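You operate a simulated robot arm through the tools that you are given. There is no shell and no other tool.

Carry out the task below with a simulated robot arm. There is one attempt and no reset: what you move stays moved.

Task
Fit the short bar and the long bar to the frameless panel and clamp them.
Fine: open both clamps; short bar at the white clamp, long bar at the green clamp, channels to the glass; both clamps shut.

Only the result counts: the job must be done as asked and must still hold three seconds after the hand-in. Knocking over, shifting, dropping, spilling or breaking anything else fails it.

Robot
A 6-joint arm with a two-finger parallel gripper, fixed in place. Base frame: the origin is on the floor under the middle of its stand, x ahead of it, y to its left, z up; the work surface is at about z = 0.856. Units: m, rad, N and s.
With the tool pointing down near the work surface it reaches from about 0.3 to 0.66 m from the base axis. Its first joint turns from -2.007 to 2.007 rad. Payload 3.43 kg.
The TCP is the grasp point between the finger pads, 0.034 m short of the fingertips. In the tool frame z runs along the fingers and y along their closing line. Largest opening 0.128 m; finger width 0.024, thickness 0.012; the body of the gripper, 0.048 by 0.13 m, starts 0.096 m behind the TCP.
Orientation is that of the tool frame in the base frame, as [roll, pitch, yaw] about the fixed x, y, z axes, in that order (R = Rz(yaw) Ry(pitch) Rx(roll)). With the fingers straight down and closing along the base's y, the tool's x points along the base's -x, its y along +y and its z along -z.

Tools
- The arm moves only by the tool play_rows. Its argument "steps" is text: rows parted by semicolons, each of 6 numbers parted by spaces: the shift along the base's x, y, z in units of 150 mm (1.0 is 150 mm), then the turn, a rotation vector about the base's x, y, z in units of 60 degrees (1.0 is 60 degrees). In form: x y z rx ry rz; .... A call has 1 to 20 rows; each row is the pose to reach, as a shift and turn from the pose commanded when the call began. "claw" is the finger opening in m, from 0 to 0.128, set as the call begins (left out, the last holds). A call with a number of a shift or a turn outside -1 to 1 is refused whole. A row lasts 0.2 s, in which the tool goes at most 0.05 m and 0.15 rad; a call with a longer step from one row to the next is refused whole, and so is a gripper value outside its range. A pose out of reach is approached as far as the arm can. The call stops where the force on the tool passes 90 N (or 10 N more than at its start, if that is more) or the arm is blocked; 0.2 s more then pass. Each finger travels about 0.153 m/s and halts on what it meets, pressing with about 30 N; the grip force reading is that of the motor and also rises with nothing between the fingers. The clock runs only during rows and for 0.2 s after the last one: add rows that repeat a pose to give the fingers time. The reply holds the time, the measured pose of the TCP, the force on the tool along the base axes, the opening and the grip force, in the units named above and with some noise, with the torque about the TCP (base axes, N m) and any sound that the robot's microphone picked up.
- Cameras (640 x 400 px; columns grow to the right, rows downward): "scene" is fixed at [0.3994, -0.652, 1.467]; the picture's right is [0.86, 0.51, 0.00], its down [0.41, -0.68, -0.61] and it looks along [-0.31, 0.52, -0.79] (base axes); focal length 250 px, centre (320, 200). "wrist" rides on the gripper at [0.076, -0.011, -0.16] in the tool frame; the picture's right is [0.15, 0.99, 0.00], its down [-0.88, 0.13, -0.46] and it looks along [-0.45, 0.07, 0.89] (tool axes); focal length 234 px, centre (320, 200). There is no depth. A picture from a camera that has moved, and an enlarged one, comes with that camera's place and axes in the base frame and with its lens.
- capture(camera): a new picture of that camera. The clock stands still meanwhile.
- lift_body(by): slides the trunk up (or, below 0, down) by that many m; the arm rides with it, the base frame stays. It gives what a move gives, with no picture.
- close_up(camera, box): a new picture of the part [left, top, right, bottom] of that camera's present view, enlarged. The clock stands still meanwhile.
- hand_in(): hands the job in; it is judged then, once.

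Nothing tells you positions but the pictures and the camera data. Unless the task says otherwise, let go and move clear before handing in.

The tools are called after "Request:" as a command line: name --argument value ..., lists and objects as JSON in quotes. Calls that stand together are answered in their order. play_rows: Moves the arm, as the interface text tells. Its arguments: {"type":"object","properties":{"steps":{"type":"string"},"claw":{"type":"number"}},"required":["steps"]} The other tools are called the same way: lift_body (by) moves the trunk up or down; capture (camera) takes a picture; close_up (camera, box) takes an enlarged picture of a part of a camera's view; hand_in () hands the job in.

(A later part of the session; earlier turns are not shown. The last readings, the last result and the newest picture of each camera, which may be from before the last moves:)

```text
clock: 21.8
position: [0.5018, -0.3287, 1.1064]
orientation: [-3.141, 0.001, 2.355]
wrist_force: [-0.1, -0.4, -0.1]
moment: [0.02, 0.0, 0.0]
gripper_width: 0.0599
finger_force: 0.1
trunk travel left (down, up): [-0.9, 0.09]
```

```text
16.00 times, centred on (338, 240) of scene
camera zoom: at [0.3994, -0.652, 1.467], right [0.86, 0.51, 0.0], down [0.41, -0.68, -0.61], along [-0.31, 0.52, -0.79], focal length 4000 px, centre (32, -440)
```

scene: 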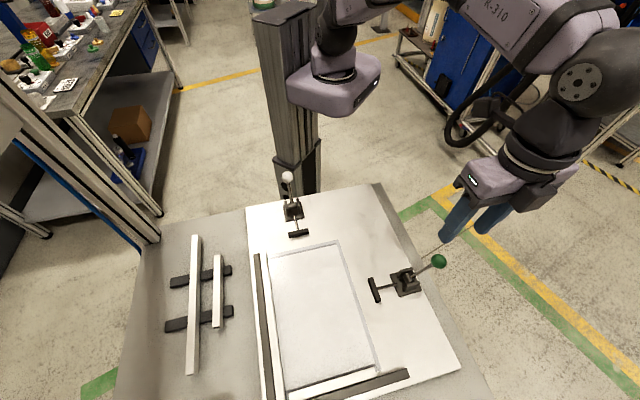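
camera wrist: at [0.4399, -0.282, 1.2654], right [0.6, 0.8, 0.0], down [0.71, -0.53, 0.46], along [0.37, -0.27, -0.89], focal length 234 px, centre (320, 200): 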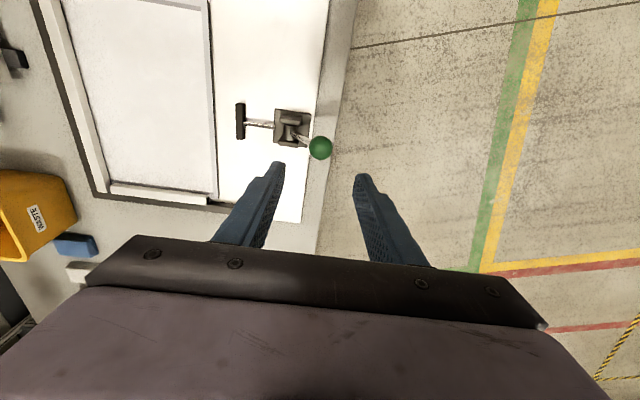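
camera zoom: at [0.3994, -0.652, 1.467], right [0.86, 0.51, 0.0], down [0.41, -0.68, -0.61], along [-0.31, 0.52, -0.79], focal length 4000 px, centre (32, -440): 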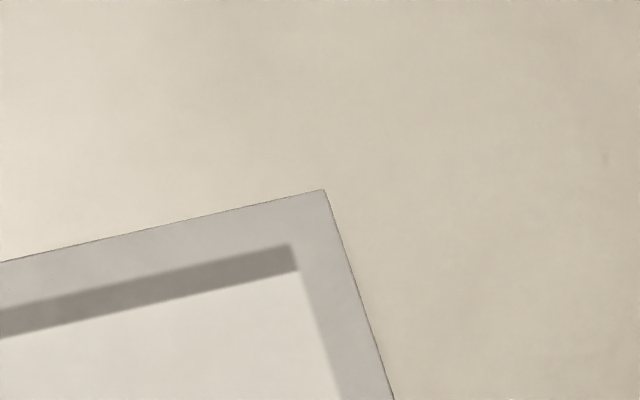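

Next I'll go over the short bar in the rack to measure it closely before gripping. The planned grip is only on the upper box of its profile, so the fingertips stay above the glass later.

Request:
play_rows --steps "-0.22 -0.155 0 0 0 0; -0.44 -0.31 0 0 0 0; -0.66 -0.465 0 0 0 0; -0.88 -0.62 0 0 0 0" --claw 0.06

Request:
play_rows --steps "-0.22 -0.155 0 0 0 0; -0.44 -0.31 0 0 0 0; -0.66 -0.465 0 0 0 0; -0.88 -0.62 0 0 0 0"

Request:
play_rows --steps "-0.22 -0.155 -0.1 0 0 0; -0.44 -0.31 -0.2 0 0 0; -0.66 -0.465 -0.3 0 0 0; -0.88 -0.62 -0.4 0 0 0; -0.88 -0.62 -0.4 0 0 0"

Request:
capture --camera "wrist"

Request:
capture --camera "scene"

```text
clock: 22.8
position: [0.3687, -0.4244, 1.1069]
orientation: [-3.141, 0.001, 2.357]
wrist_force: [0.1, 0.5, -0.2]
moment: [0.03, -0.02, 0.02]
gripper_width: 0.0599
finger_force: 0.0
trunk travel left (down, up): [-0.9, 0.09]
```

```text
clock: 23.8
position: [0.2383, -0.5182, 1.1076]
orientation: [3.141, 0.0, 2.357]
wrist_force: [-0.9, -0.1, 0.6]
moment: [-0.01, -0.01, 0.01]
gripper_width: 0.0596
finger_force: 0.0
trunk travel left (down, up): [-0.9, 0.09]
```

```text
clock: 25.0
position: [0.1053, -0.5972, 1.0447]
orientation: [3.141, 0.0, 2.356]
wrist_force: [-0.6, 0.5, 0.1]
moment: [-0.02, 0.01, 0.0]
gripper_width: 0.0598
finger_force: 0.2
out of reach, approached as far as the arm can: row 4, 5
trunk travel left (down, up): [-0.9, 0.09]
```

```text
taken
camera wrist: at [0.0435, -0.5504, 1.204], right [0.6, 0.8, 0.0], down [0.72, -0.53, 0.46], along [0.37, -0.27, -0.89], focal length 234 px, centre (320, 200)
```

wrist: 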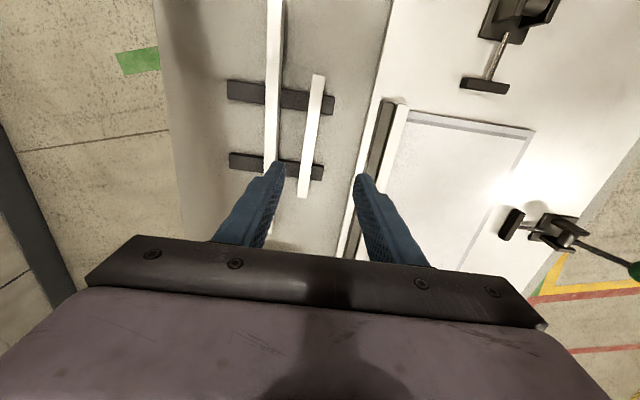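

```text
taken
```

scene: 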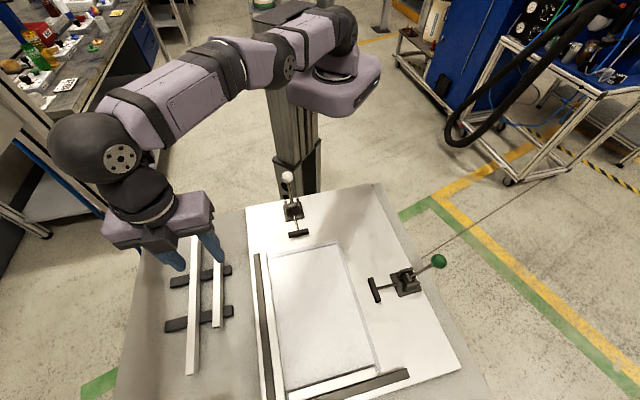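

The bars are in view and this height is near the limit of reach. I'll zoom in to measure the bars' ends.

Request:
close_up --camera "wrist" --box '[300, 65, 340, 90]'

Request:
close_up --camera "wrist" --box '[280, 170, 344, 210]'

Request:
close_up --camera "wrist" --box '[220, 60, 348, 200]'

Request:
close_up --camera "wrist" --box '[370, 85, 434, 125]'

```text
16.00 times, centred on (320, 78) of wrist
camera zoom: at [0.0435, -0.5504, 1.204], right [0.6, 0.8, 0.0], down [0.72, -0.53, 0.46], along [0.37, -0.27, -0.89], focal length 3747 px, centre (320, 2160)
```

zoom: 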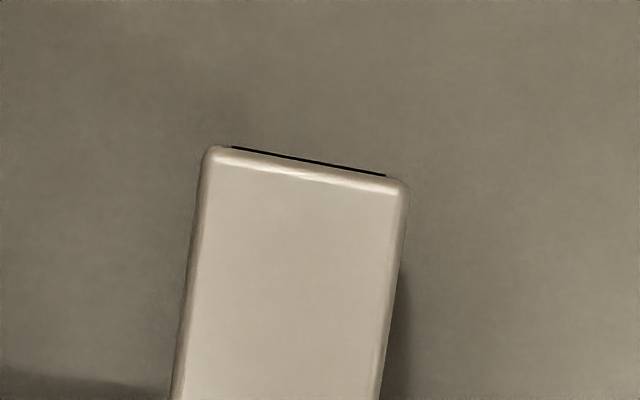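

```text
10.00 times, centred on (312, 190) of wrist
camera zoom: at [0.0435, -0.5504, 1.204], right [0.6, 0.8, 0.0], down [0.72, -0.53, 0.46], along [0.37, -0.27, -0.89], focal length 2342 px, centre (400, 300)
```

zoom: 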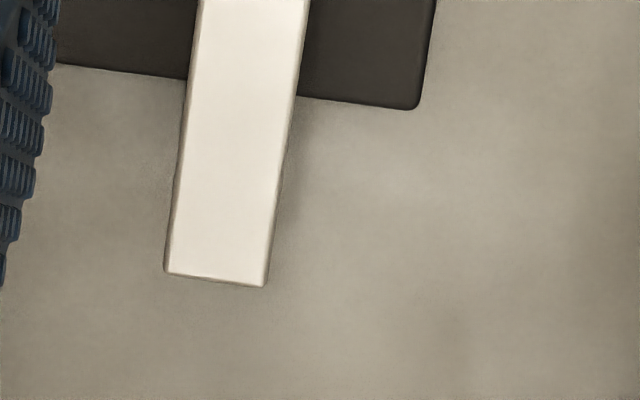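

```text
2.86 times, centred on (284, 130) of wrist
camera zoom: at [0.0435, -0.5504, 1.204], right [0.6, 0.8, 0.0], down [0.72, -0.53, 0.46], along [0.37, -0.27, -0.89], focal length 669 px, centre (423, 400)
```

zoom: 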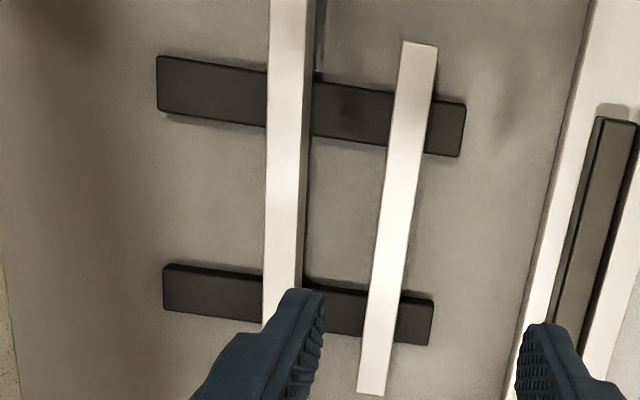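

```text
10.00 times, centred on (402, 105) of wrist
camera zoom: at [0.0435, -0.5504, 1.204], right [0.6, 0.8, 0.0], down [0.72, -0.53, 0.46], along [0.37, -0.27, -0.89], focal length 2342 px, centre (-500, 1150)
```

zoom: 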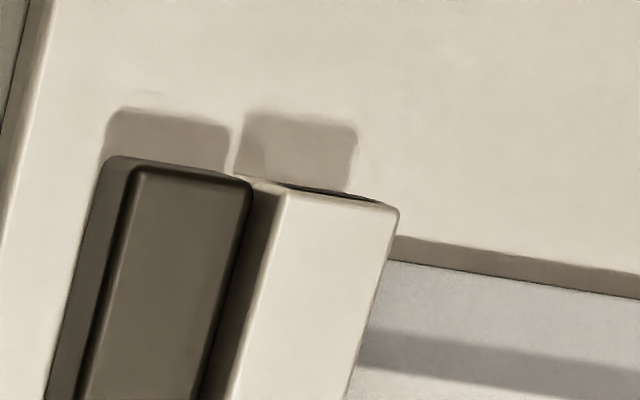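

The short bar's top is at z≈0.888, with its ends at (0.039, -0.549) and (0.154, -0.668), so its centre is about (0.097, -0.608). The fitted bars' tops are at z≈0.884. I'll move lower over the bar centre and see whether the reach is better there.

Request:
play_rows --steps "-0.03 0 -0.2 0 0 0; -0.065 0 -0.4 0 0 0; -0.065 0 -0.57 0 0 0; -0.065 0 -0.57 0 0 0" --claw 0.04

Request:
capture --camera "wrist"

Request:
close_up --camera "scene" --box '[160, 220, 260, 340]'

```text
clock: 26.0
position: [0.096, -0.5969, 0.961]
orientation: [3.141, 0.0, 2.356]
wrist_force: [0.0, 0.4, -0.4]
moment: [0.01, 0.01, 0.0]
gripper_width: 0.0397
finger_force: 0.0
trunk travel left (down, up): [-0.9, 0.09]
```

```text
taken
camera wrist: at [0.0334, -0.5505, 1.12], right [0.6, 0.8, 0.0], down [0.71, -0.53, 0.46], along [0.37, -0.27, -0.89], focal length 234 px, centre (320, 200)
```

wrist: 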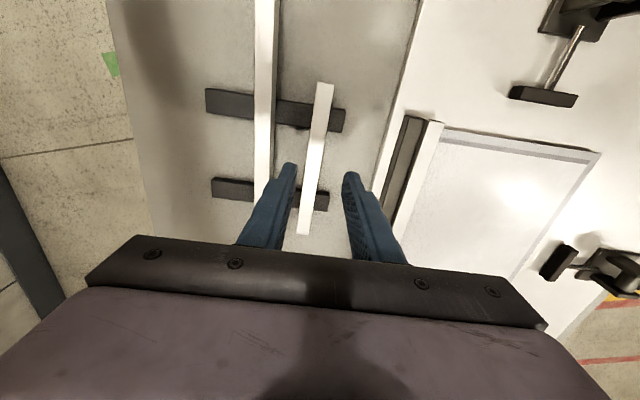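

```text
3.33 times, centred on (210, 280) of scene
camera zoom: at [0.3994, -0.652, 1.467], right [0.86, 0.51, 0.0], down [0.41, -0.68, -0.61], along [-0.31, 0.52, -0.79], focal length 833 px, centre (687, -67)
```

zoom: 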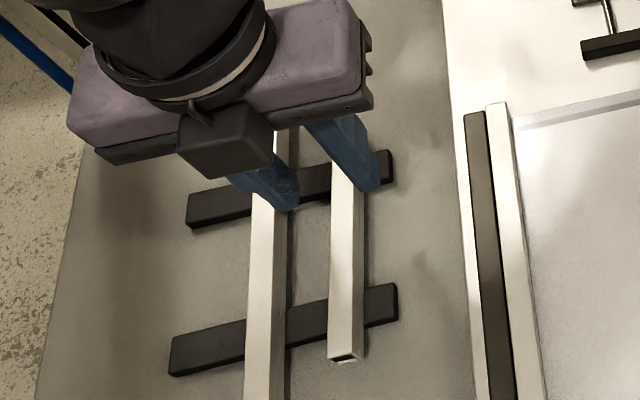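

The command was clipped at the limit of reach. I'll try the remaining 11 mm at this lower height.

Request:
play_rows --steps "0 -0.04 0 0 0 0; 0 -0.075 0 0 0 0; 0 -0.075 0 0 0 0" --claw 0.04

```text
clock: 26.8
position: [0.0943, -0.6029, 0.9605]
orientation: [3.141, 0.0, 2.356]
wrist_force: [1.0, 0.4, 0.5]
moment: [0.0, 0.01, -0.02]
gripper_width: 0.04
finger_force: 0.1
out of reach, approached as far as the arm can: row 2, 3
trunk travel left (down, up): [-0.9, 0.09]
```

The arm stops at a radius of about 0.61 m here. I'll see whether raising the trunk extends the reach.

Request:
lift_body --by 0.06

Request:
play_rows --steps "0 0 -0.2 0 0 0; 0 0 -0.4 0 0 0; 0 -0.04 -0.4 0 0 0; 0 -0.08 -0.4 0 0 0; 0 -0.12 -0.4 0 0 0; 0 -0.16 -0.4 0 0 0" --claw 0.04

```text
clock: 27.8
position: [0.0953, -0.6031, 1.0203]
orientation: [-3.141, 0.001, 2.357]
wrist_force: [-0.4, -0.7, -0.2]
moment: [0.02, 0.01, 0.03]
gripper_width: 0.0399
finger_force: 0.1
trunk travel left (down, up): [-0.96, 0.03]
```

```text
clock: 29.2
position: [0.0961, -0.5995, 0.9605]
orientation: [3.141, 0.001, 2.356]
wrist_force: [0.3, 0.8, -0.7]
moment: [-0.05, 0.01, 0.0]
gripper_width: 0.0399
finger_force: 0.0
out of reach, approached as far as the arm can: row 2, 3, 4, 5, 6
trunk travel left (down, up): [-0.96, 0.03]
```

Raising the trunk made the reach slightly worse. I'll lift the arm, lower the trunk to just below where it started, and grip the short bar a little off centre, toward its near end.

Request:
play_rows --steps "-0.03 0.01 0.25 0 0 0; -0.06 0.02 0.5 0 0 0; -0.08 0.027 0.75 0 0 0; -0.08 0.027 0.9 0 0 0" --claw 0.06

Request:
lift_body --by -0.12

Request:
capture --camera "wrist"

```text
clock: 30.2
position: [0.0835, -0.5964, 1.097]
orientation: [3.14, -0.003, 2.357]
wrist_force: [0.0, -0.7, -0.3]
moment: [0.02, 0.02, -0.02]
gripper_width: 0.0599
finger_force: 0.0
out of reach, approached as far as the arm can: row 2
trunk travel left (down, up): [-0.96, 0.03]
```

```text
clock: 31.7
position: [0.0854, -0.5965, 0.9771]
orientation: [3.141, 0.0, 2.358]
wrist_force: [0.3, -0.3, -0.3]
moment: [0.0, -0.02, -0.03]
gripper_width: 0.0599
finger_force: 0.1
trunk travel left (down, up): [-0.84, 0.15]
```

```text
taken
camera wrist: at [0.0221, -0.5499, 1.1355], right [0.6, 0.8, 0.0], down [0.71, -0.53, 0.46], along [0.37, -0.27, -0.89], focal length 234 px, centre (320, 200)
```

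wrist: 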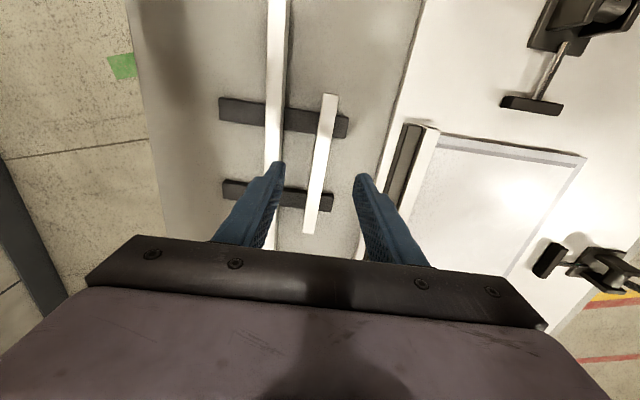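

The tool is centred across the short bar. I'll check the bar's line and angle again from this closer view.

Request:
close_up --camera "wrist" --box '[310, 85, 350, 110]'

Request:
close_up --camera "wrist" --box '[290, 215, 330, 240]'

```text
16.00 times, centred on (330, 98) of wrist
camera zoom: at [0.0221, -0.5499, 1.1355], right [0.6, 0.8, 0.0], down [0.71, -0.53, 0.46], along [0.37, -0.27, -0.89], focal length 3747 px, centre (160, 1840)
```

zoom: 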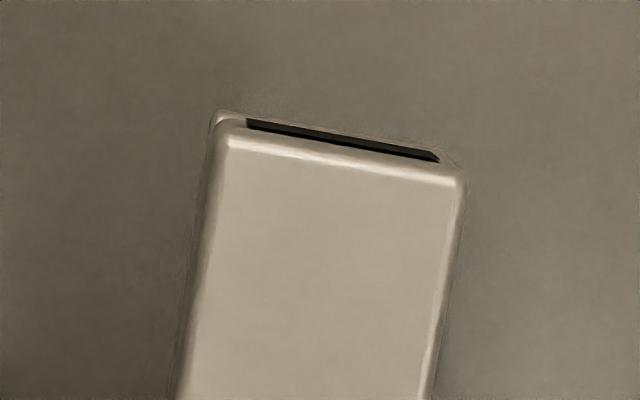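

```text
16.00 times, centred on (310, 228) of wrist
camera zoom: at [0.0221, -0.5499, 1.1355], right [0.6, 0.8, 0.0], down [0.71, -0.53, 0.46], along [0.37, -0.27, -0.89], focal length 3747 px, centre (480, -240)
```

zoom: 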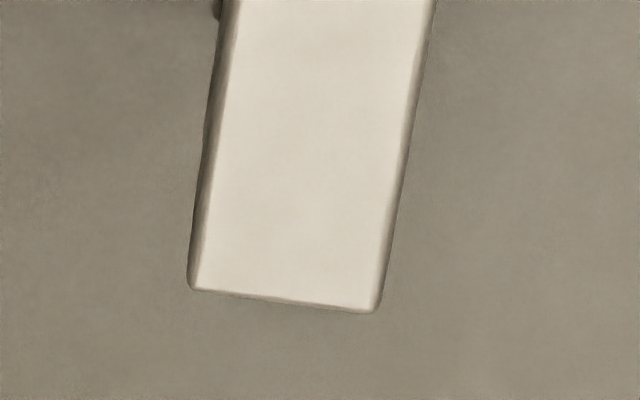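

The bar centre is confirmed at (0.096, -0.6075), lying at -45.5°. I'll narrow the fingers so they miss the long bar beside it and lower to just above the bar's top.

Request:
play_rows --steps "0 0 0 0 0 0; 0 0 -0.1 0 0 0; 0 0 -0.2 0 0 0; 0 0 -0.3 0 0 0; 0 0 -0.34 0 0 0; 0 0 -0.34 0 0 0" --claw 0.036

Request:
close_up --camera "scene" --box '[185, 240, 249, 280]'

Request:
close_up --camera "wrist" --box '[240, 100, 400, 240]'

```text
clock: 33.1
position: [0.0852, -0.6004, 0.9252]
orientation: [3.138, -0.003, 2.358]
wrist_force: [-0.3, -0.7, -0.1]
moment: [0.01, 0.01, 0.01]
gripper_width: 0.0359
finger_force: 0.0
trunk travel left (down, up): [-0.84, 0.15]
```

```text
10.00 times, centred on (217, 260) of scene
camera zoom: at [0.3994, -0.652, 1.467], right [0.86, 0.51, 0.0], down [0.41, -0.68, -0.61], along [-0.31, 0.52, -0.79], focal length 2500 px, centre (1350, -400)
```

zoom: 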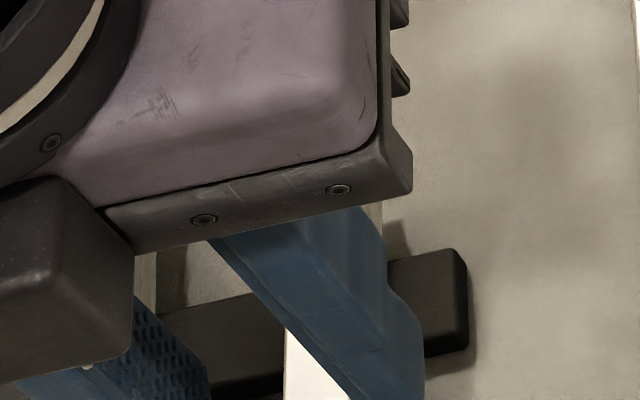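

```text
2.86 times, centred on (320, 170) of wrist
camera zoom: at [0.0222, -0.5533, 1.0848], right [0.6, 0.8, 0.0], down [0.71, -0.53, 0.45], along [0.37, -0.27, -0.89], focal length 669 px, centre (320, 286)
```

zoom: 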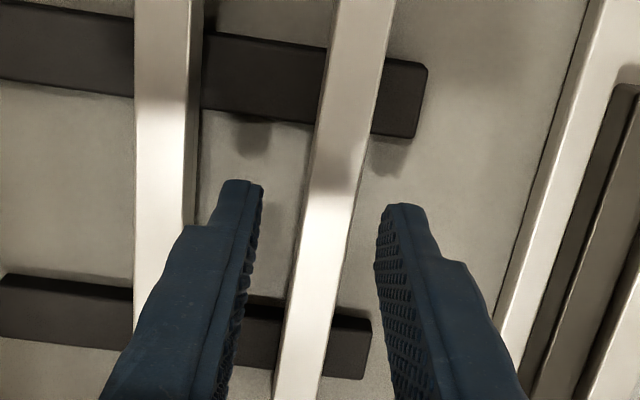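

I'll re-read the pose with a holding row, since the y reading shifted a little.

Request:
play_rows --steps "0 0 0 0 0 0; 0 0 0 0 0 0"

Request:
close_up --camera "scene" --box '[180, 265, 260, 325]'

```text
clock: 33.7
position: [0.0837, -0.5996, 0.9253]
orientation: [3.141, -0.003, 2.357]
wrist_force: [-0.7, -0.2, -0.9]
moment: [-0.02, 0.01, 0.0]
gripper_width: 0.036
finger_force: 0.0
trunk travel left (down, up): [-0.84, 0.15]
```

```text
6.67 times, centred on (220, 295) of scene
camera zoom: at [0.3994, -0.652, 1.467], right [0.86, 0.51, 0.0], down [0.41, -0.68, -0.61], along [-0.31, 0.52, -0.79], focal length 1667 px, centre (987, -433)
```

zoom: 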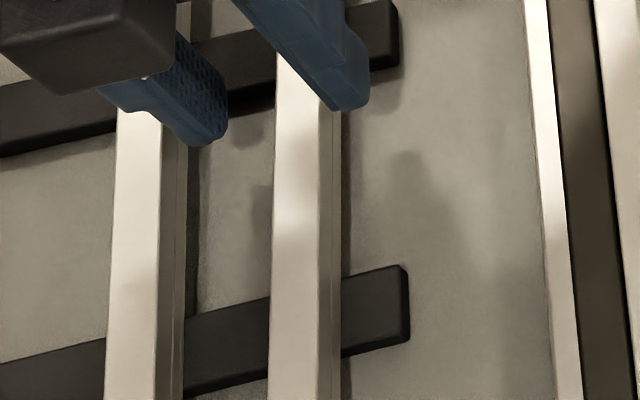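

The tool is about 3 mm off the bar's centreline, so I'll correct that and descend to put the fingertips about 9 mm below the bar's top.

Request:
play_rows --steps "0.014 0.014 0 0 0 0; 0.014 0.014 -0.04 0 0 0; 0.014 0.014 -0.08 0 0 0; 0.014 0.014 -0.08 0 0 0" --claw 0.036

Request:
close_up --camera "scene" --box '[200, 260, 232, 280]'

Request:
close_up --camera "wrist" --box '[270, 130, 370, 200]'

```text
clock: 34.7
position: [0.0871, -0.5998, 0.9141]
orientation: [3.139, -0.005, 2.356]
wrist_force: [0.1, -0.2, 0.0]
moment: [0.03, -0.02, -0.02]
gripper_width: 0.0362
finger_force: 0.1
out of reach, approached as far as the arm can: row 1, 2, 3, 4
trunk travel left (down, up): [-0.84, 0.15]
```

```text
16.00 times, centred on (216, 270) of scene
camera zoom: at [0.3994, -0.652, 1.467], right [0.86, 0.51, 0.0], down [0.41, -0.68, -0.61], along [-0.31, 0.52, -0.79], focal length 4000 px, centre (1984, -920)
```

zoom: 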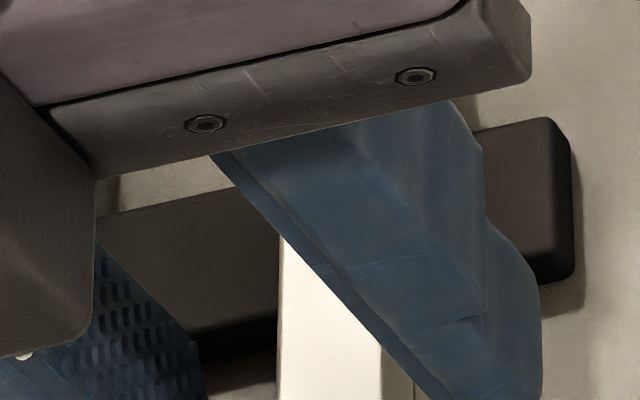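

```text
5.71 times, centred on (320, 165) of wrist
camera zoom: at [0.0248, -0.5532, 1.0728], right [0.6, 0.8, 0.0], down [0.71, -0.53, 0.45], along [0.37, -0.27, -0.89], focal length 1338 px, centre (320, 400)
```

zoom: 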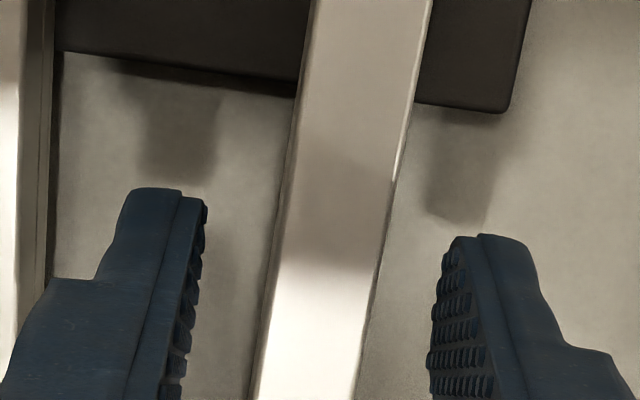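

The arm is at its reach limit at this point. I'll shift slightly toward the bar's near end, then calibrate the bar's top height by touching it gently with closed fingers.

Request:
play_rows --steps "0 0 0.06 0 0 0; 0 0 0.14 0 0 0; -0.025 0.03 0.14 0 0 0; -0.049 0.061 0.14 0 0 0; -0.049 0.061 0.14 0 0 0" --claw 0.0

Request:
play_rows --steps "0 0 -0.03 0 0 0; 0 0 -0.06 0 0 0; 0 0 -0.073 0 0 0; 0 0 -0.073 0 0 0" --claw 0.0

```text
clock: 35.9
position: [0.0797, -0.5994, 0.934]
orientation: [3.14, -0.002, 2.356]
wrist_force: [-0.1, 0.0, -0.1]
moment: [-0.02, 0.02, -0.01]
gripper_width: 0.0151
finger_force: 30.1
out of reach, approached as far as the arm can: row 3, 4, 5
trunk travel left (down, up): [-0.84, 0.15]
```

```text
clock: 36.9
position: [0.0801, -0.6009, 0.9233]
orientation: [3.139, -0.002, 2.355]
wrist_force: [-0.6, -0.7, 0.2]
moment: [-0.03, -0.01, 0.0]
gripper_width: 0.0148
finger_force: 30.2
trunk travel left (down, up): [-0.84, 0.15]
```

I closed the fingers too early, so they gripped the bar (15 mm wide) and lifted it. I'll check how it is held.

Request:
capture --camera "wrist"

Request:
capture --camera "scene"

Request:
close_up --camera "scene" --box '[180, 240, 260, 340]'

Request:
close_up --camera "wrist" --box '[270, 90, 370, 250]'

```text
taken
camera wrist: at [0.0181, -0.5536, 1.0823], right [0.6, 0.8, 0.0], down [0.71, -0.53, 0.45], along [0.37, -0.27, -0.89], focal length 234 px, centre (320, 200)
```

wrist: 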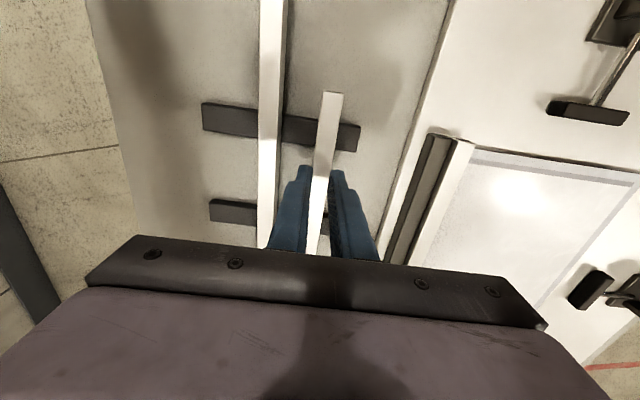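

```text
taken
```

scene: 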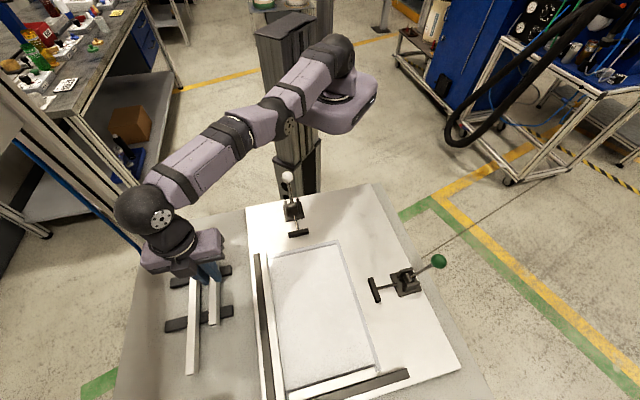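

```text
4.00 times, centred on (220, 290) of scene
camera zoom: at [0.3994, -0.652, 1.467], right [0.86, 0.51, 0.0], down [0.41, -0.68, -0.61], along [-0.31, 0.52, -0.79], focal length 1000 px, centre (720, -160)
```

zoom: 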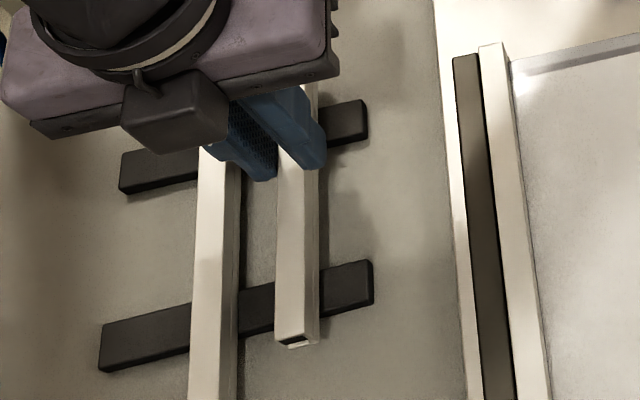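

```text
2.50 times, centred on (320, 170) of wrist
camera zoom: at [0.0181, -0.5536, 1.0823], right [0.6, 0.8, 0.0], down [0.71, -0.53, 0.45], along [0.37, -0.27, -0.89], focal length 585 px, centre (320, 275)
```

zoom: 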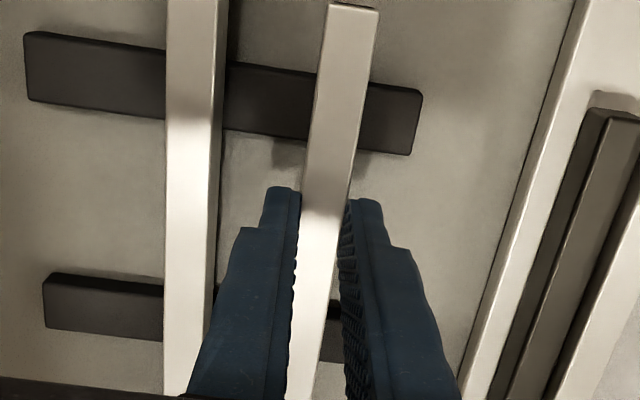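

The bar is held level and I'm about 17 mm off its centre. I'll lift it straight up and draw it in toward the robot.

Request:
play_rows --steps "0 0 0.1 0 0 0; 0 0 0.2 0 0 0; 0 0 0.35 0 0 0; 0 0 0.5 0 0 0; 0.05 0.1 0.6 0 0 0; 0.1 0.2 0.6 0 0 0; 0.15 0.3 0.6 0 0 0; 0.2 0.4 0.6 0 0 0" --claw 0.0

Request:
capture --camera "scene"

Request:
capture --camera "wrist"

```text
clock: 38.7
position: [0.0998, -0.5879, 1.022]
orientation: [3.137, -0.004, 2.357]
wrist_force: [0.5, 0.1, 0.1]
moment: [-0.01, 0.01, 0.01]
gripper_width: 0.0149
finger_force: 30.0
out of reach, approached as far as the arm can: row 4, 5, 6, 7, 8
trunk travel left (down, up): [-0.84, 0.15]
```

```text
taken
```

scene: 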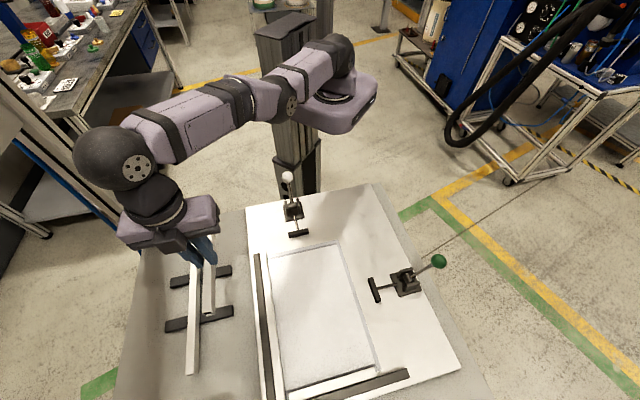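

```text
taken
camera wrist: at [0.0376, -0.5419, 1.1811], right [0.6, 0.8, 0.0], down [0.71, -0.53, 0.45], along [0.37, -0.27, -0.89], focal length 234 px, centre (320, 200)
```

wrist: 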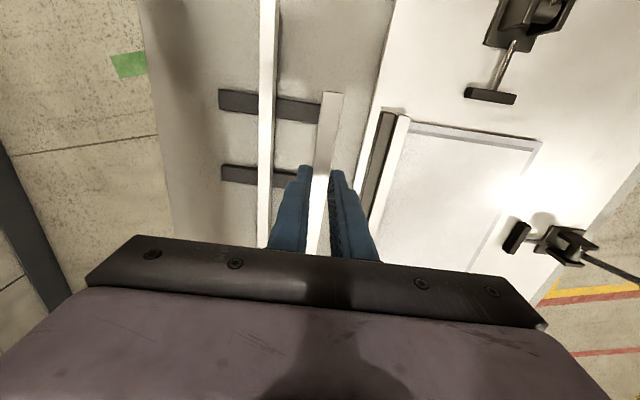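

The arm is nearly stretched out. I'll keep drawing it inward with repeated rows.

Request:
play_rows --steps "0.03 0.15 0 0 0 0; 0.06 0.3 0 0 0 0; 0.09 0.45 0 0 0 0; 0.12 0.6 0 0 0 0; 0.12 0.6 0 0 0 0; 0.12 0.6 0 0 0 0" --claw 0.0

```text
clock: 40.1
position: [0.1111, -0.5855, 1.0313]
orientation: [3.14, -0.004, 2.356]
wrist_force: [0.3, -0.9, 0.4]
moment: [-0.02, -0.02, 0.0]
gripper_width: 0.0148
finger_force: 30.1
out of reach, approached as far as the arm can: row 1, 2, 3, 4, 5, 6
trunk travel left (down, up): [-0.84, 0.15]
```

The arm won't come inward from this straightened posture. I'll try moving straight up to get it to bend.

Request:
play_rows --steps "0 0 0.15 0 0 0; 0 0 0.3 0 0 0; 0 0 0.45 0 0 0; 0 0 0.6 0 0 0; 0 0 0.6 0 0 0" --claw 0.0

```text
clock: 41.3
position: [0.1096, -0.5664, 1.1134]
orientation: [3.138, -0.002, 2.358]
wrist_force: [0.5, -0.1, -0.8]
moment: [-0.01, -0.02, 0.01]
gripper_width: 0.0149
finger_force: 30.2
out of reach, approached as far as the arm can: row 2, 3, 4, 5
trunk travel left (down, up): [-0.84, 0.15]
```

Request:
play_rows --steps "0 0.1 0 0 0 0; 0 0.2 0 0 0 0; 0 0.3 0 0 0 0; 0 0.4 0 0 0 0; 0 0.4 0 0 0 0" --claw 0.0

Request:
capture --camera "scene"

```text
clock: 42.5
position: [0.1115, -0.5624, 1.1143]
orientation: [3.141, -0.005, 2.357]
wrist_force: [0.7, -1.0, 0.0]
moment: [0.02, 0.0, -0.01]
gripper_width: 0.0149
finger_force: 29.5
out of reach, approached as far as the arm can: row 1, 2, 3, 4, 5
trunk travel left (down, up): [-0.84, 0.15]
```

```text
taken
```

scene: 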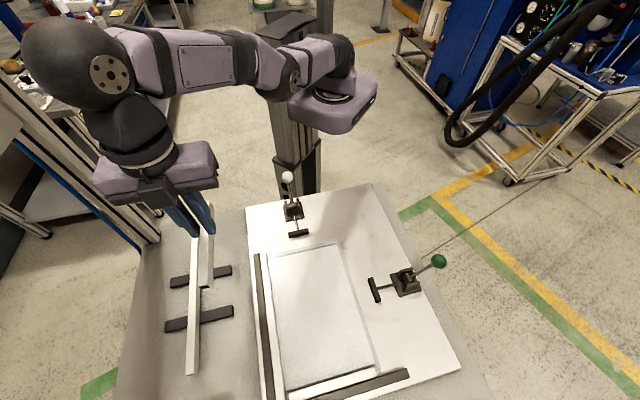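

Still on the limit of reach. Moving straight down from here targets a point well inside the workspace, which should make the elbow bend.

Request:
play_rows --steps "0 0 -0.15 0 0 0; 0 0 -0.3 0 0 0; 0 0 -0.45 0 0 0; 0 0 -0.6 0 0 0; 0 0 -0.6 0 0 0" --claw 0.0

```text
clock: 43.7
position: [0.1152, -0.584, 1.0404]
orientation: [3.14, -0.001, 2.356]
wrist_force: [-0.8, 0.1, 0.1]
moment: [0.01, 0.02, 0.03]
gripper_width: 0.0147
finger_force: 30.6
out of reach, approached as far as the arm can: row 1, 2, 3, 4, 5
trunk travel left (down, up): [-0.84, 0.15]
```

The arm seems caught on the wrong side of a straight elbow. I'll push outward and down past full stretch, then pull inward.

Request:
play_rows --steps "0 -0.1 -0.05 0 0 0; 0 -0.2 -0.1 0 0 0; 0 -0.3 -0.2 0 0 0; 0 -0.3 -0.3 0 0 0; 0 -0.3 -0.4 0 0 0" --claw 0.0

Request:
play_rows --steps "0 0.1 0 0 0 0; 0 0.2 0 0 0 0; 0 0.3 0 0 0 0; 0 0.4 0 0 0 0; 0 0.5 0 0 0 0" --claw 0.0

```text
clock: 44.9
position: [0.1124, -0.5975, 0.9814]
orientation: [3.14, 0.001, 2.356]
wrist_force: [-0.9, 1.4, -0.5]
moment: [0.0, -0.01, 0.0]
gripper_width: 0.0148
finger_force: 29.3
out of reach, approached as far as the arm can: row 1, 2, 3, 4, 5
trunk travel left (down, up): [-0.84, 0.15]
```

```text
clock: 46.1
position: [0.1129, -0.5931, 0.9828]
orientation: [3.141, -0.004, 2.356]
wrist_force: [0.6, -0.6, -0.2]
moment: [0.04, 0.02, -0.04]
gripper_width: 0.0146
finger_force: 30.4
out of reach, approached as far as the arm can: row 1, 2, 3, 4, 5
trunk travel left (down, up): [-0.84, 0.15]
```

I'll go to full stretch a little higher, then command a strong downward step with inward motion so the elbow folds the right way.

Request:
play_rows --steps "0 -0.15 0.15 0 0 0; 0 -0.3 0.3 0 0 0; 0 -0.4 0.5 0 0 0; 0 -0.4 0.6 0 0 0; 0 -0.4 0.6 0 0 0; 0 -0.4 0.6 0 0 0" --claw 0.0

Request:
play_rows --steps "0 0.02 -0.32 0 0 0; 0 0.1 -0.5 0 0 0; 0 0.25 -0.5 0 0 0; 0 0.4 -0.5 0 0 0; 0 0.5 -0.5 0 0 0" --claw 0.0

```text
clock: 47.5
position: [0.1064, -0.5844, 1.0545]
orientation: [-3.141, -0.001, 2.356]
wrist_force: [-0.5, 0.8, -1.2]
moment: [-0.04, 0.01, 0.01]
gripper_width: 0.0147
finger_force: 30.2
out of reach, approached as far as the arm can: row 1, 2, 3, 4, 5, 6
trunk travel left (down, up): [-0.84, 0.15]
```

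```text
clock: 48.7
position: [0.112, -0.5069, 0.9776]
orientation: [3.141, 0.0, 2.357]
wrist_force: [-0.4, 0.1, -1.4]
moment: [0.01, 0.01, 0.0]
gripper_width: 0.0151
finger_force: 29.7
trunk travel left (down, up): [-0.84, 0.15]
```

The arm is free again, now at (0.112, -0.507, 0.978) and still gripping the bar. I'll lift and turn the bar +90°, then check it.

Request:
play_rows --steps "0.05 0.05 0.1 0 0 0.125; 0.1 0.1 0.2 0 0 0.25; 0.15 0.15 0.3 0 0 0.375; 0.2 0.2 0.4 0 0 0.5; 0.25 0.25 0.5 0 0 0.625; 0.3 0.3 0.5 0 0 0.75; 0.35 0.35 0.5 0 0 0.875; 0.4 0.4 0.5 0 0 1.0" --claw 0.0

Request:
play_rows --steps "0 0 0 0 0 0.125; 0 0 0 0 0 0.25; 0 0 0 0 0 0.375; 0 0 0 0 0 0.5; 0 0 0 0 0 0.5" --claw 0.0

Request:
capture --camera "wrist"

Request:
capture --camera "scene"

```text
clock: 50.5
position: [0.1719, -0.4477, 1.0517]
orientation: [-3.141, -0.002, -2.877]
wrist_force: [1.5, 0.2, -0.4]
moment: [0.0, 0.01, -0.01]
gripper_width: 0.0148
finger_force: 29.8
trunk travel left (down, up): [-0.84, 0.15]
```

```text
clock: 51.7
position: [0.1709, -0.4481, 1.0528]
orientation: [-3.14, -0.002, -2.353]
wrist_force: [0.1, 0.2, -1.2]
moment: [-0.01, 0.02, -0.02]
gripper_width: 0.0148
finger_force: 30.0
trunk travel left (down, up): [-0.84, 0.15]
```

```text
taken
camera wrist: at [0.1254, -0.5088, 1.2116], right [-0.8, 0.59, 0.0], down [0.53, 0.72, 0.45], along [0.27, 0.37, -0.89], focal length 234 px, centre (320, 200)
```

wrist: 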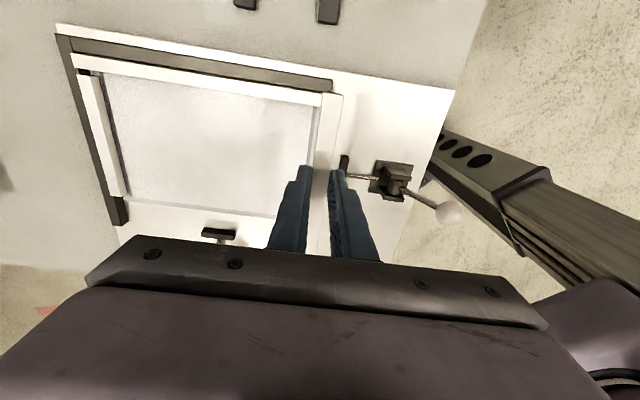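

```text
taken
```

scene: 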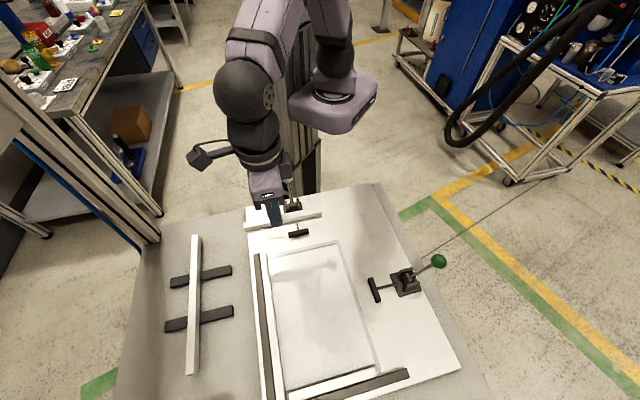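

The short bar now lies along the top edge's direction. I'll zoom in to check its tilt, channel side, and where I'm holding it.

Request:
close_up --camera "scene" --box '[236, 195, 332, 255]'

Request:
close_up --camera "scene" --box '[308, 205, 332, 220]'

Request:
close_up --camera "wrist" --box '[300, 80, 380, 200]'

Request:
close_up --camera "wrist" --box '[310, 85, 350, 110]'

```text
6.67 times, centred on (284, 225) of scene
camera zoom: at [0.3994, -0.652, 1.467], right [0.86, 0.51, 0.0], down [0.41, -0.68, -0.61], along [-0.31, 0.52, -0.79], focal length 1667 px, centre (560, 33)
```

zoom: 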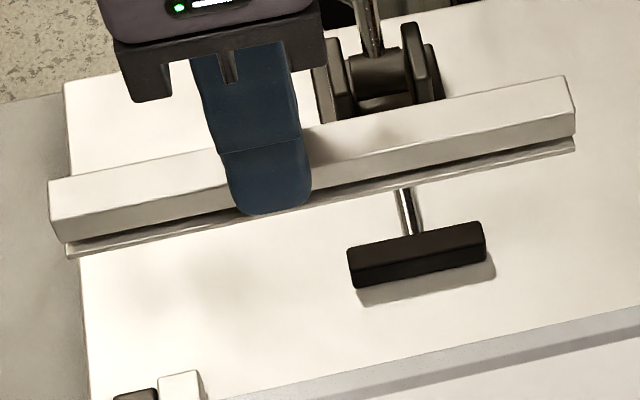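

```text
16.00 times, centred on (320, 212) of scene
camera zoom: at [0.3994, -0.652, 1.467], right [0.86, 0.51, 0.0], down [0.41, -0.68, -0.61], along [-0.31, 0.52, -0.79], focal length 4000 px, centre (320, 0)
```

zoom: 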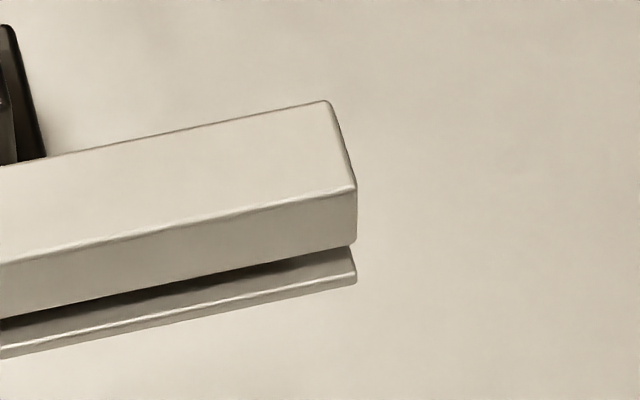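

```text
3.33 times, centred on (340, 140) of wrist
camera zoom: at [0.1254, -0.5088, 1.2116], right [-0.8, 0.59, 0.0], down [0.53, 0.72, 0.45], along [0.27, 0.37, -0.89], focal length 781 px, centre (253, 400)
```

zoom: 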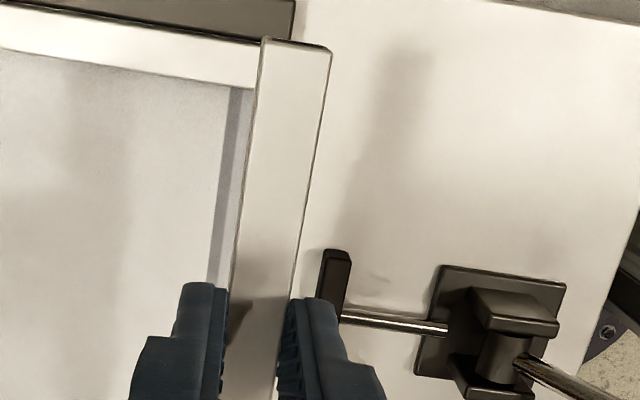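

```text
16.00 times, centred on (330, 98) of wrist
camera zoom: at [0.1254, -0.5088, 1.2116], right [-0.8, 0.59, 0.0], down [0.53, 0.72, 0.45], along [0.27, 0.37, -0.89], focal length 3747 px, centre (160, 1840)
```

zoom: 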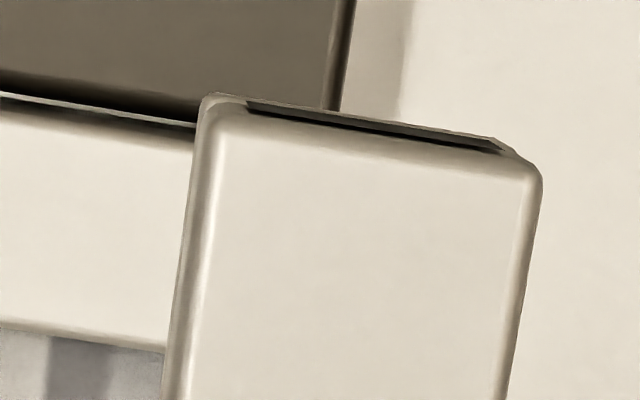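

The channel faces the glass, and the bar's centre sits 14.6 mm to the +e1 side of the TCP, where e1 is the direction along the top edge. The glass's top edge is at e2≈0.440 (e2 points across the panel, away from the robot) and the pad face at about 0.402. I'll move the bar into the gap between them and lower it to just above the plate.

Request:
play_rows --steps "0.05 0.1 0 0 0 0; 0.0956 0.189 0 0 0 0; 0.0956 0.189 -0.2 0 0 0; 0.0956 0.189 -0.4 0 0 0; 0.0956 0.189 -0.6 0 0 0; 0.0956 0.189 -0.75 0 0 0; 0.0956 0.189 -0.75 0 0 0" --claw 0.0

Request:
close_up --camera "scene" --box '[250, 210, 346, 270]'

Request:
capture --camera "wrist"

```text
clock: 53.3
position: [0.1869, -0.4209, 0.9402]
orientation: [-3.141, -0.001, -2.357]
wrist_force: [0.6, -0.3, -0.5]
moment: [-0.01, -0.01, 0.03]
gripper_width: 0.0145
finger_force: 29.9
trunk travel left (down, up): [-0.84, 0.15]
```

```text
6.67 times, centred on (298, 240) of scene
camera zoom: at [0.3994, -0.652, 1.467], right [0.86, 0.51, 0.0], down [0.41, -0.68, -0.61], along [-0.31, 0.52, -0.79], focal length 1667 px, centre (467, -67)
```

zoom: 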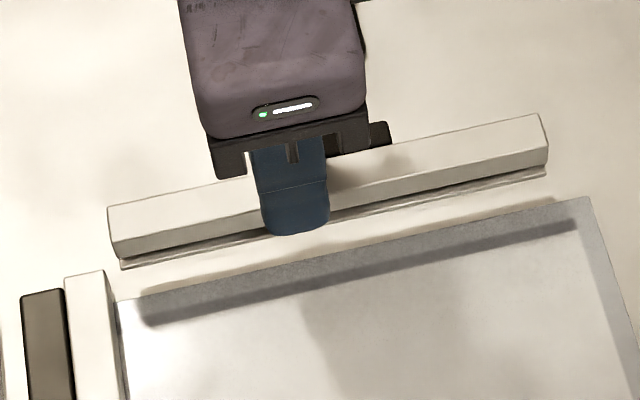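

```text
taken
camera wrist: at [0.1396, -0.4812, 1.0984], right [-0.8, 0.6, 0.0], down [0.53, 0.71, 0.45], along [0.27, 0.37, -0.89], focal length 234 px, centre (320, 200)
```

wrist: 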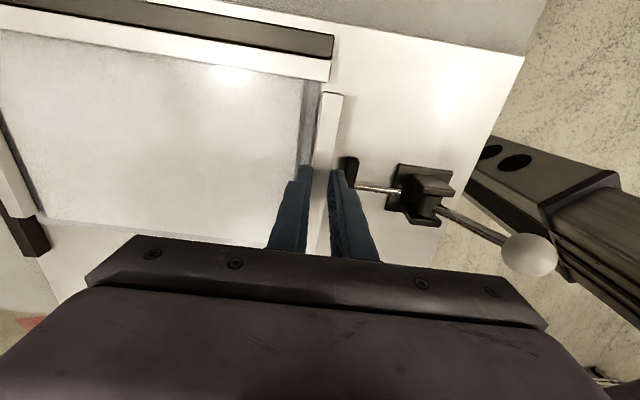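

The bar is parallel to the glass edge. I'll lower it further and look closely at its end against the glass and plate.

Request:
play_rows --steps "0 0 -0.07 0 0 0; 0 0 -0.14 0 0 0; 0 0 -0.14 0 0 0" --claw 0.0

Request:
close_up --camera "scene" --box '[250, 215, 346, 275]'

Request:
close_up --camera "scene" --box '[318, 224, 350, 244]'

Request:
close_up --camera "wrist" --box '[280, 70, 376, 190]'

```text
clock: 54.1
position: [0.185, -0.4198, 0.9176]
orientation: [3.14, 0.0, -2.354]
wrist_force: [0.4, 0.1, -0.7]
moment: [0.0, -0.02, 0.01]
gripper_width: 0.0147
finger_force: 30.2
trunk travel left (down, up): [-0.84, 0.15]
```

```text
6.67 times, centred on (298, 245) of scene
camera zoom: at [0.3994, -0.652, 1.467], right [0.86, 0.51, 0.0], down [0.41, -0.68, -0.61], along [-0.31, 0.52, -0.79], focal length 1667 px, centre (467, -100)
```

zoom: 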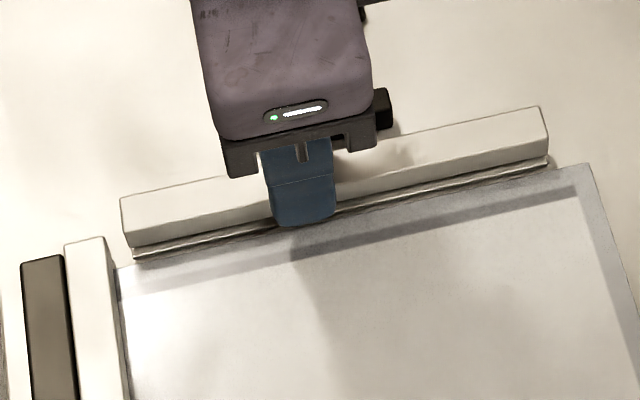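

```text
16.00 times, centred on (334, 234) of scene
camera zoom: at [0.3994, -0.652, 1.467], right [0.86, 0.51, 0.0], down [0.41, -0.68, -0.61], along [-0.31, 0.52, -0.79], focal length 4000 px, centre (96, -344)
```

zoom: 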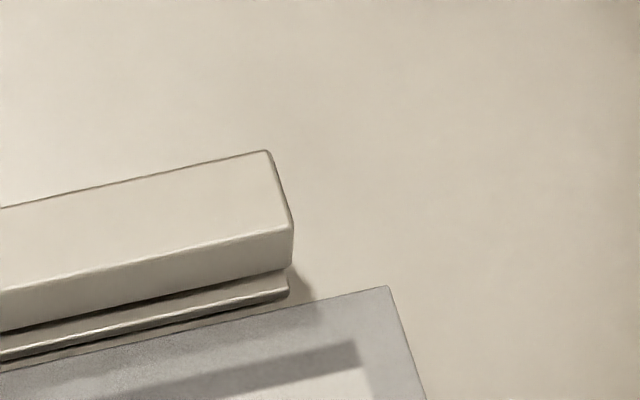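

```text
3.33 times, centred on (328, 130) of wrist
camera zoom: at [0.14, -0.4799, 1.0769], right [-0.8, 0.6, 0.0], down [0.53, 0.71, 0.46], along [0.27, 0.37, -0.89], focal length 781 px, centre (293, 433)
```

zoom: 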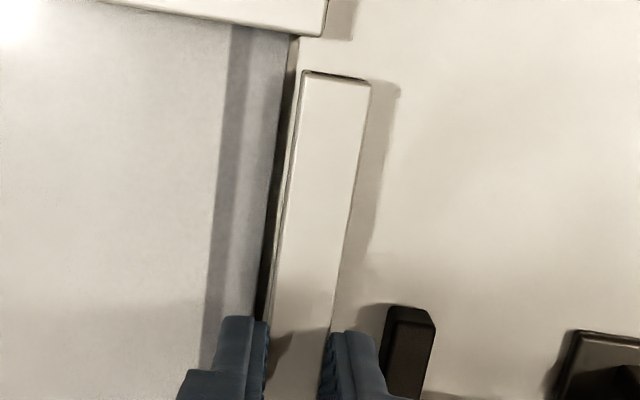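

The bar is clear of the glass edge, with even gaps at its ends. I'll lower it to the plate in small steps, watching the force.

Request:
play_rows --steps "0 0 -0.014 0 0 0; 0 0 -0.027 0 0 0; 0 0 -0.027 0 0 0" --claw 0.0

Request:
play_rows --steps "0 0 -0.0067 0 0 0; 0 0 -0.0133 0 0 0; 0 0 -0.0133 0 0 0" --claw 0.0

```text
clock: 54.9
position: [0.1861, -0.4186, 0.9144]
orientation: [-3.14, -0.003, -2.355]
wrist_force: [0.6, 0.2, 4.2]
moment: [-0.14, 0.15, -0.02]
gripper_width: 0.015
finger_force: 30.1
trunk travel left (down, up): [-0.84, 0.15]
```

```text
clock: 55.7
position: [0.1867, -0.4197, 0.9144]
orientation: [-3.137, -0.004, -2.357]
wrist_force: [-0.3, -0.3, 21.0]
moment: [0.23, -0.23, 0.02]
gripper_width: 0.0151
finger_force: 30.1
trunk travel left (down, up): [-0.84, 0.15]
```

The bar is down on the plate: the force is about 21 N and its centre of pressure matches the bar's centre. I'll ease off the load and check the slot against the glass edge.

Request:
play_rows --steps "0 0 0.008 0 0 0; 0 0 0.014 0 0 0; 0 0 0.014 0 0 0" --claw 0.0

Request:
close_up --camera "scene" --box '[324, 230, 344, 242]'

Request:
close_up --camera "scene" --box '[256, 240, 288, 260]'

Request:
close_up --camera "wrist" --box '[300, 60, 348, 96]'

```text
clock: 56.5
position: [0.1856, -0.4187, 0.9149]
orientation: [-3.139, -0.002, -2.356]
wrist_force: [0.7, -3.4, 8.8]
moment: [-0.51, 0.31, 0.06]
gripper_width: 0.015
finger_force: 30.4
trunk travel left (down, up): [-0.84, 0.15]
```

```text
16.00 times, centred on (334, 236) of scene
camera zoom: at [0.3994, -0.652, 1.467], right [0.86, 0.51, 0.0], down [0.41, -0.68, -0.61], along [-0.31, 0.52, -0.79], focal length 4000 px, centre (96, -376)
```

zoom: 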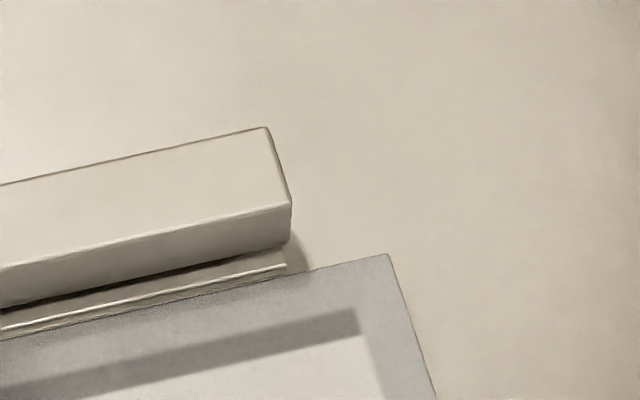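

```text
16.00 times, centred on (272, 250) of scene
camera zoom: at [0.3994, -0.652, 1.467], right [0.86, 0.51, 0.0], down [0.41, -0.68, -0.61], along [-0.31, 0.52, -0.79], focal length 4000 px, centre (1088, -600)
```

zoom: 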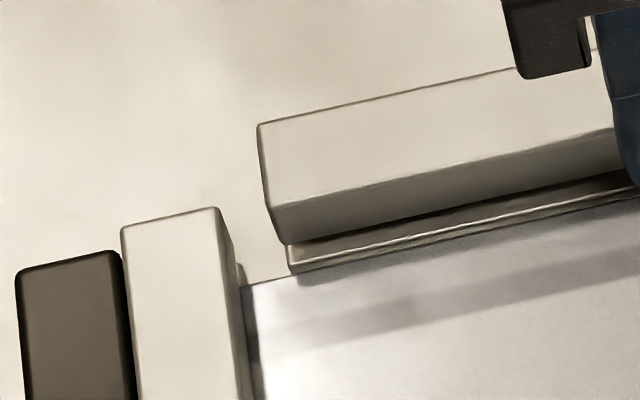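

```text
11.11 times, centred on (324, 78) of wrist
camera zoom: at [0.1398, -0.4796, 1.0735], right [-0.8, 0.6, 0.0], down [0.53, 0.72, 0.45], along [0.27, 0.36, -0.89], focal length 2602 px, centre (276, 1556)
```

zoom: 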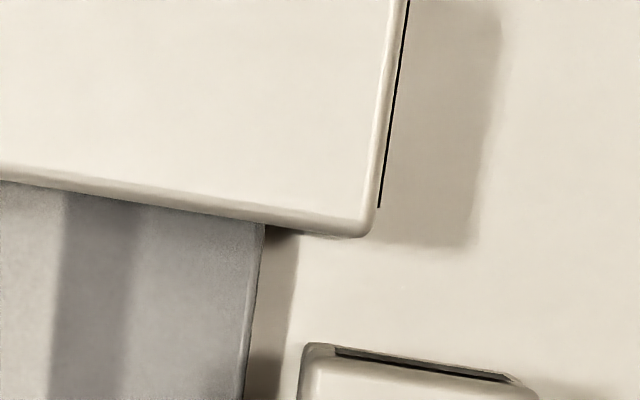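

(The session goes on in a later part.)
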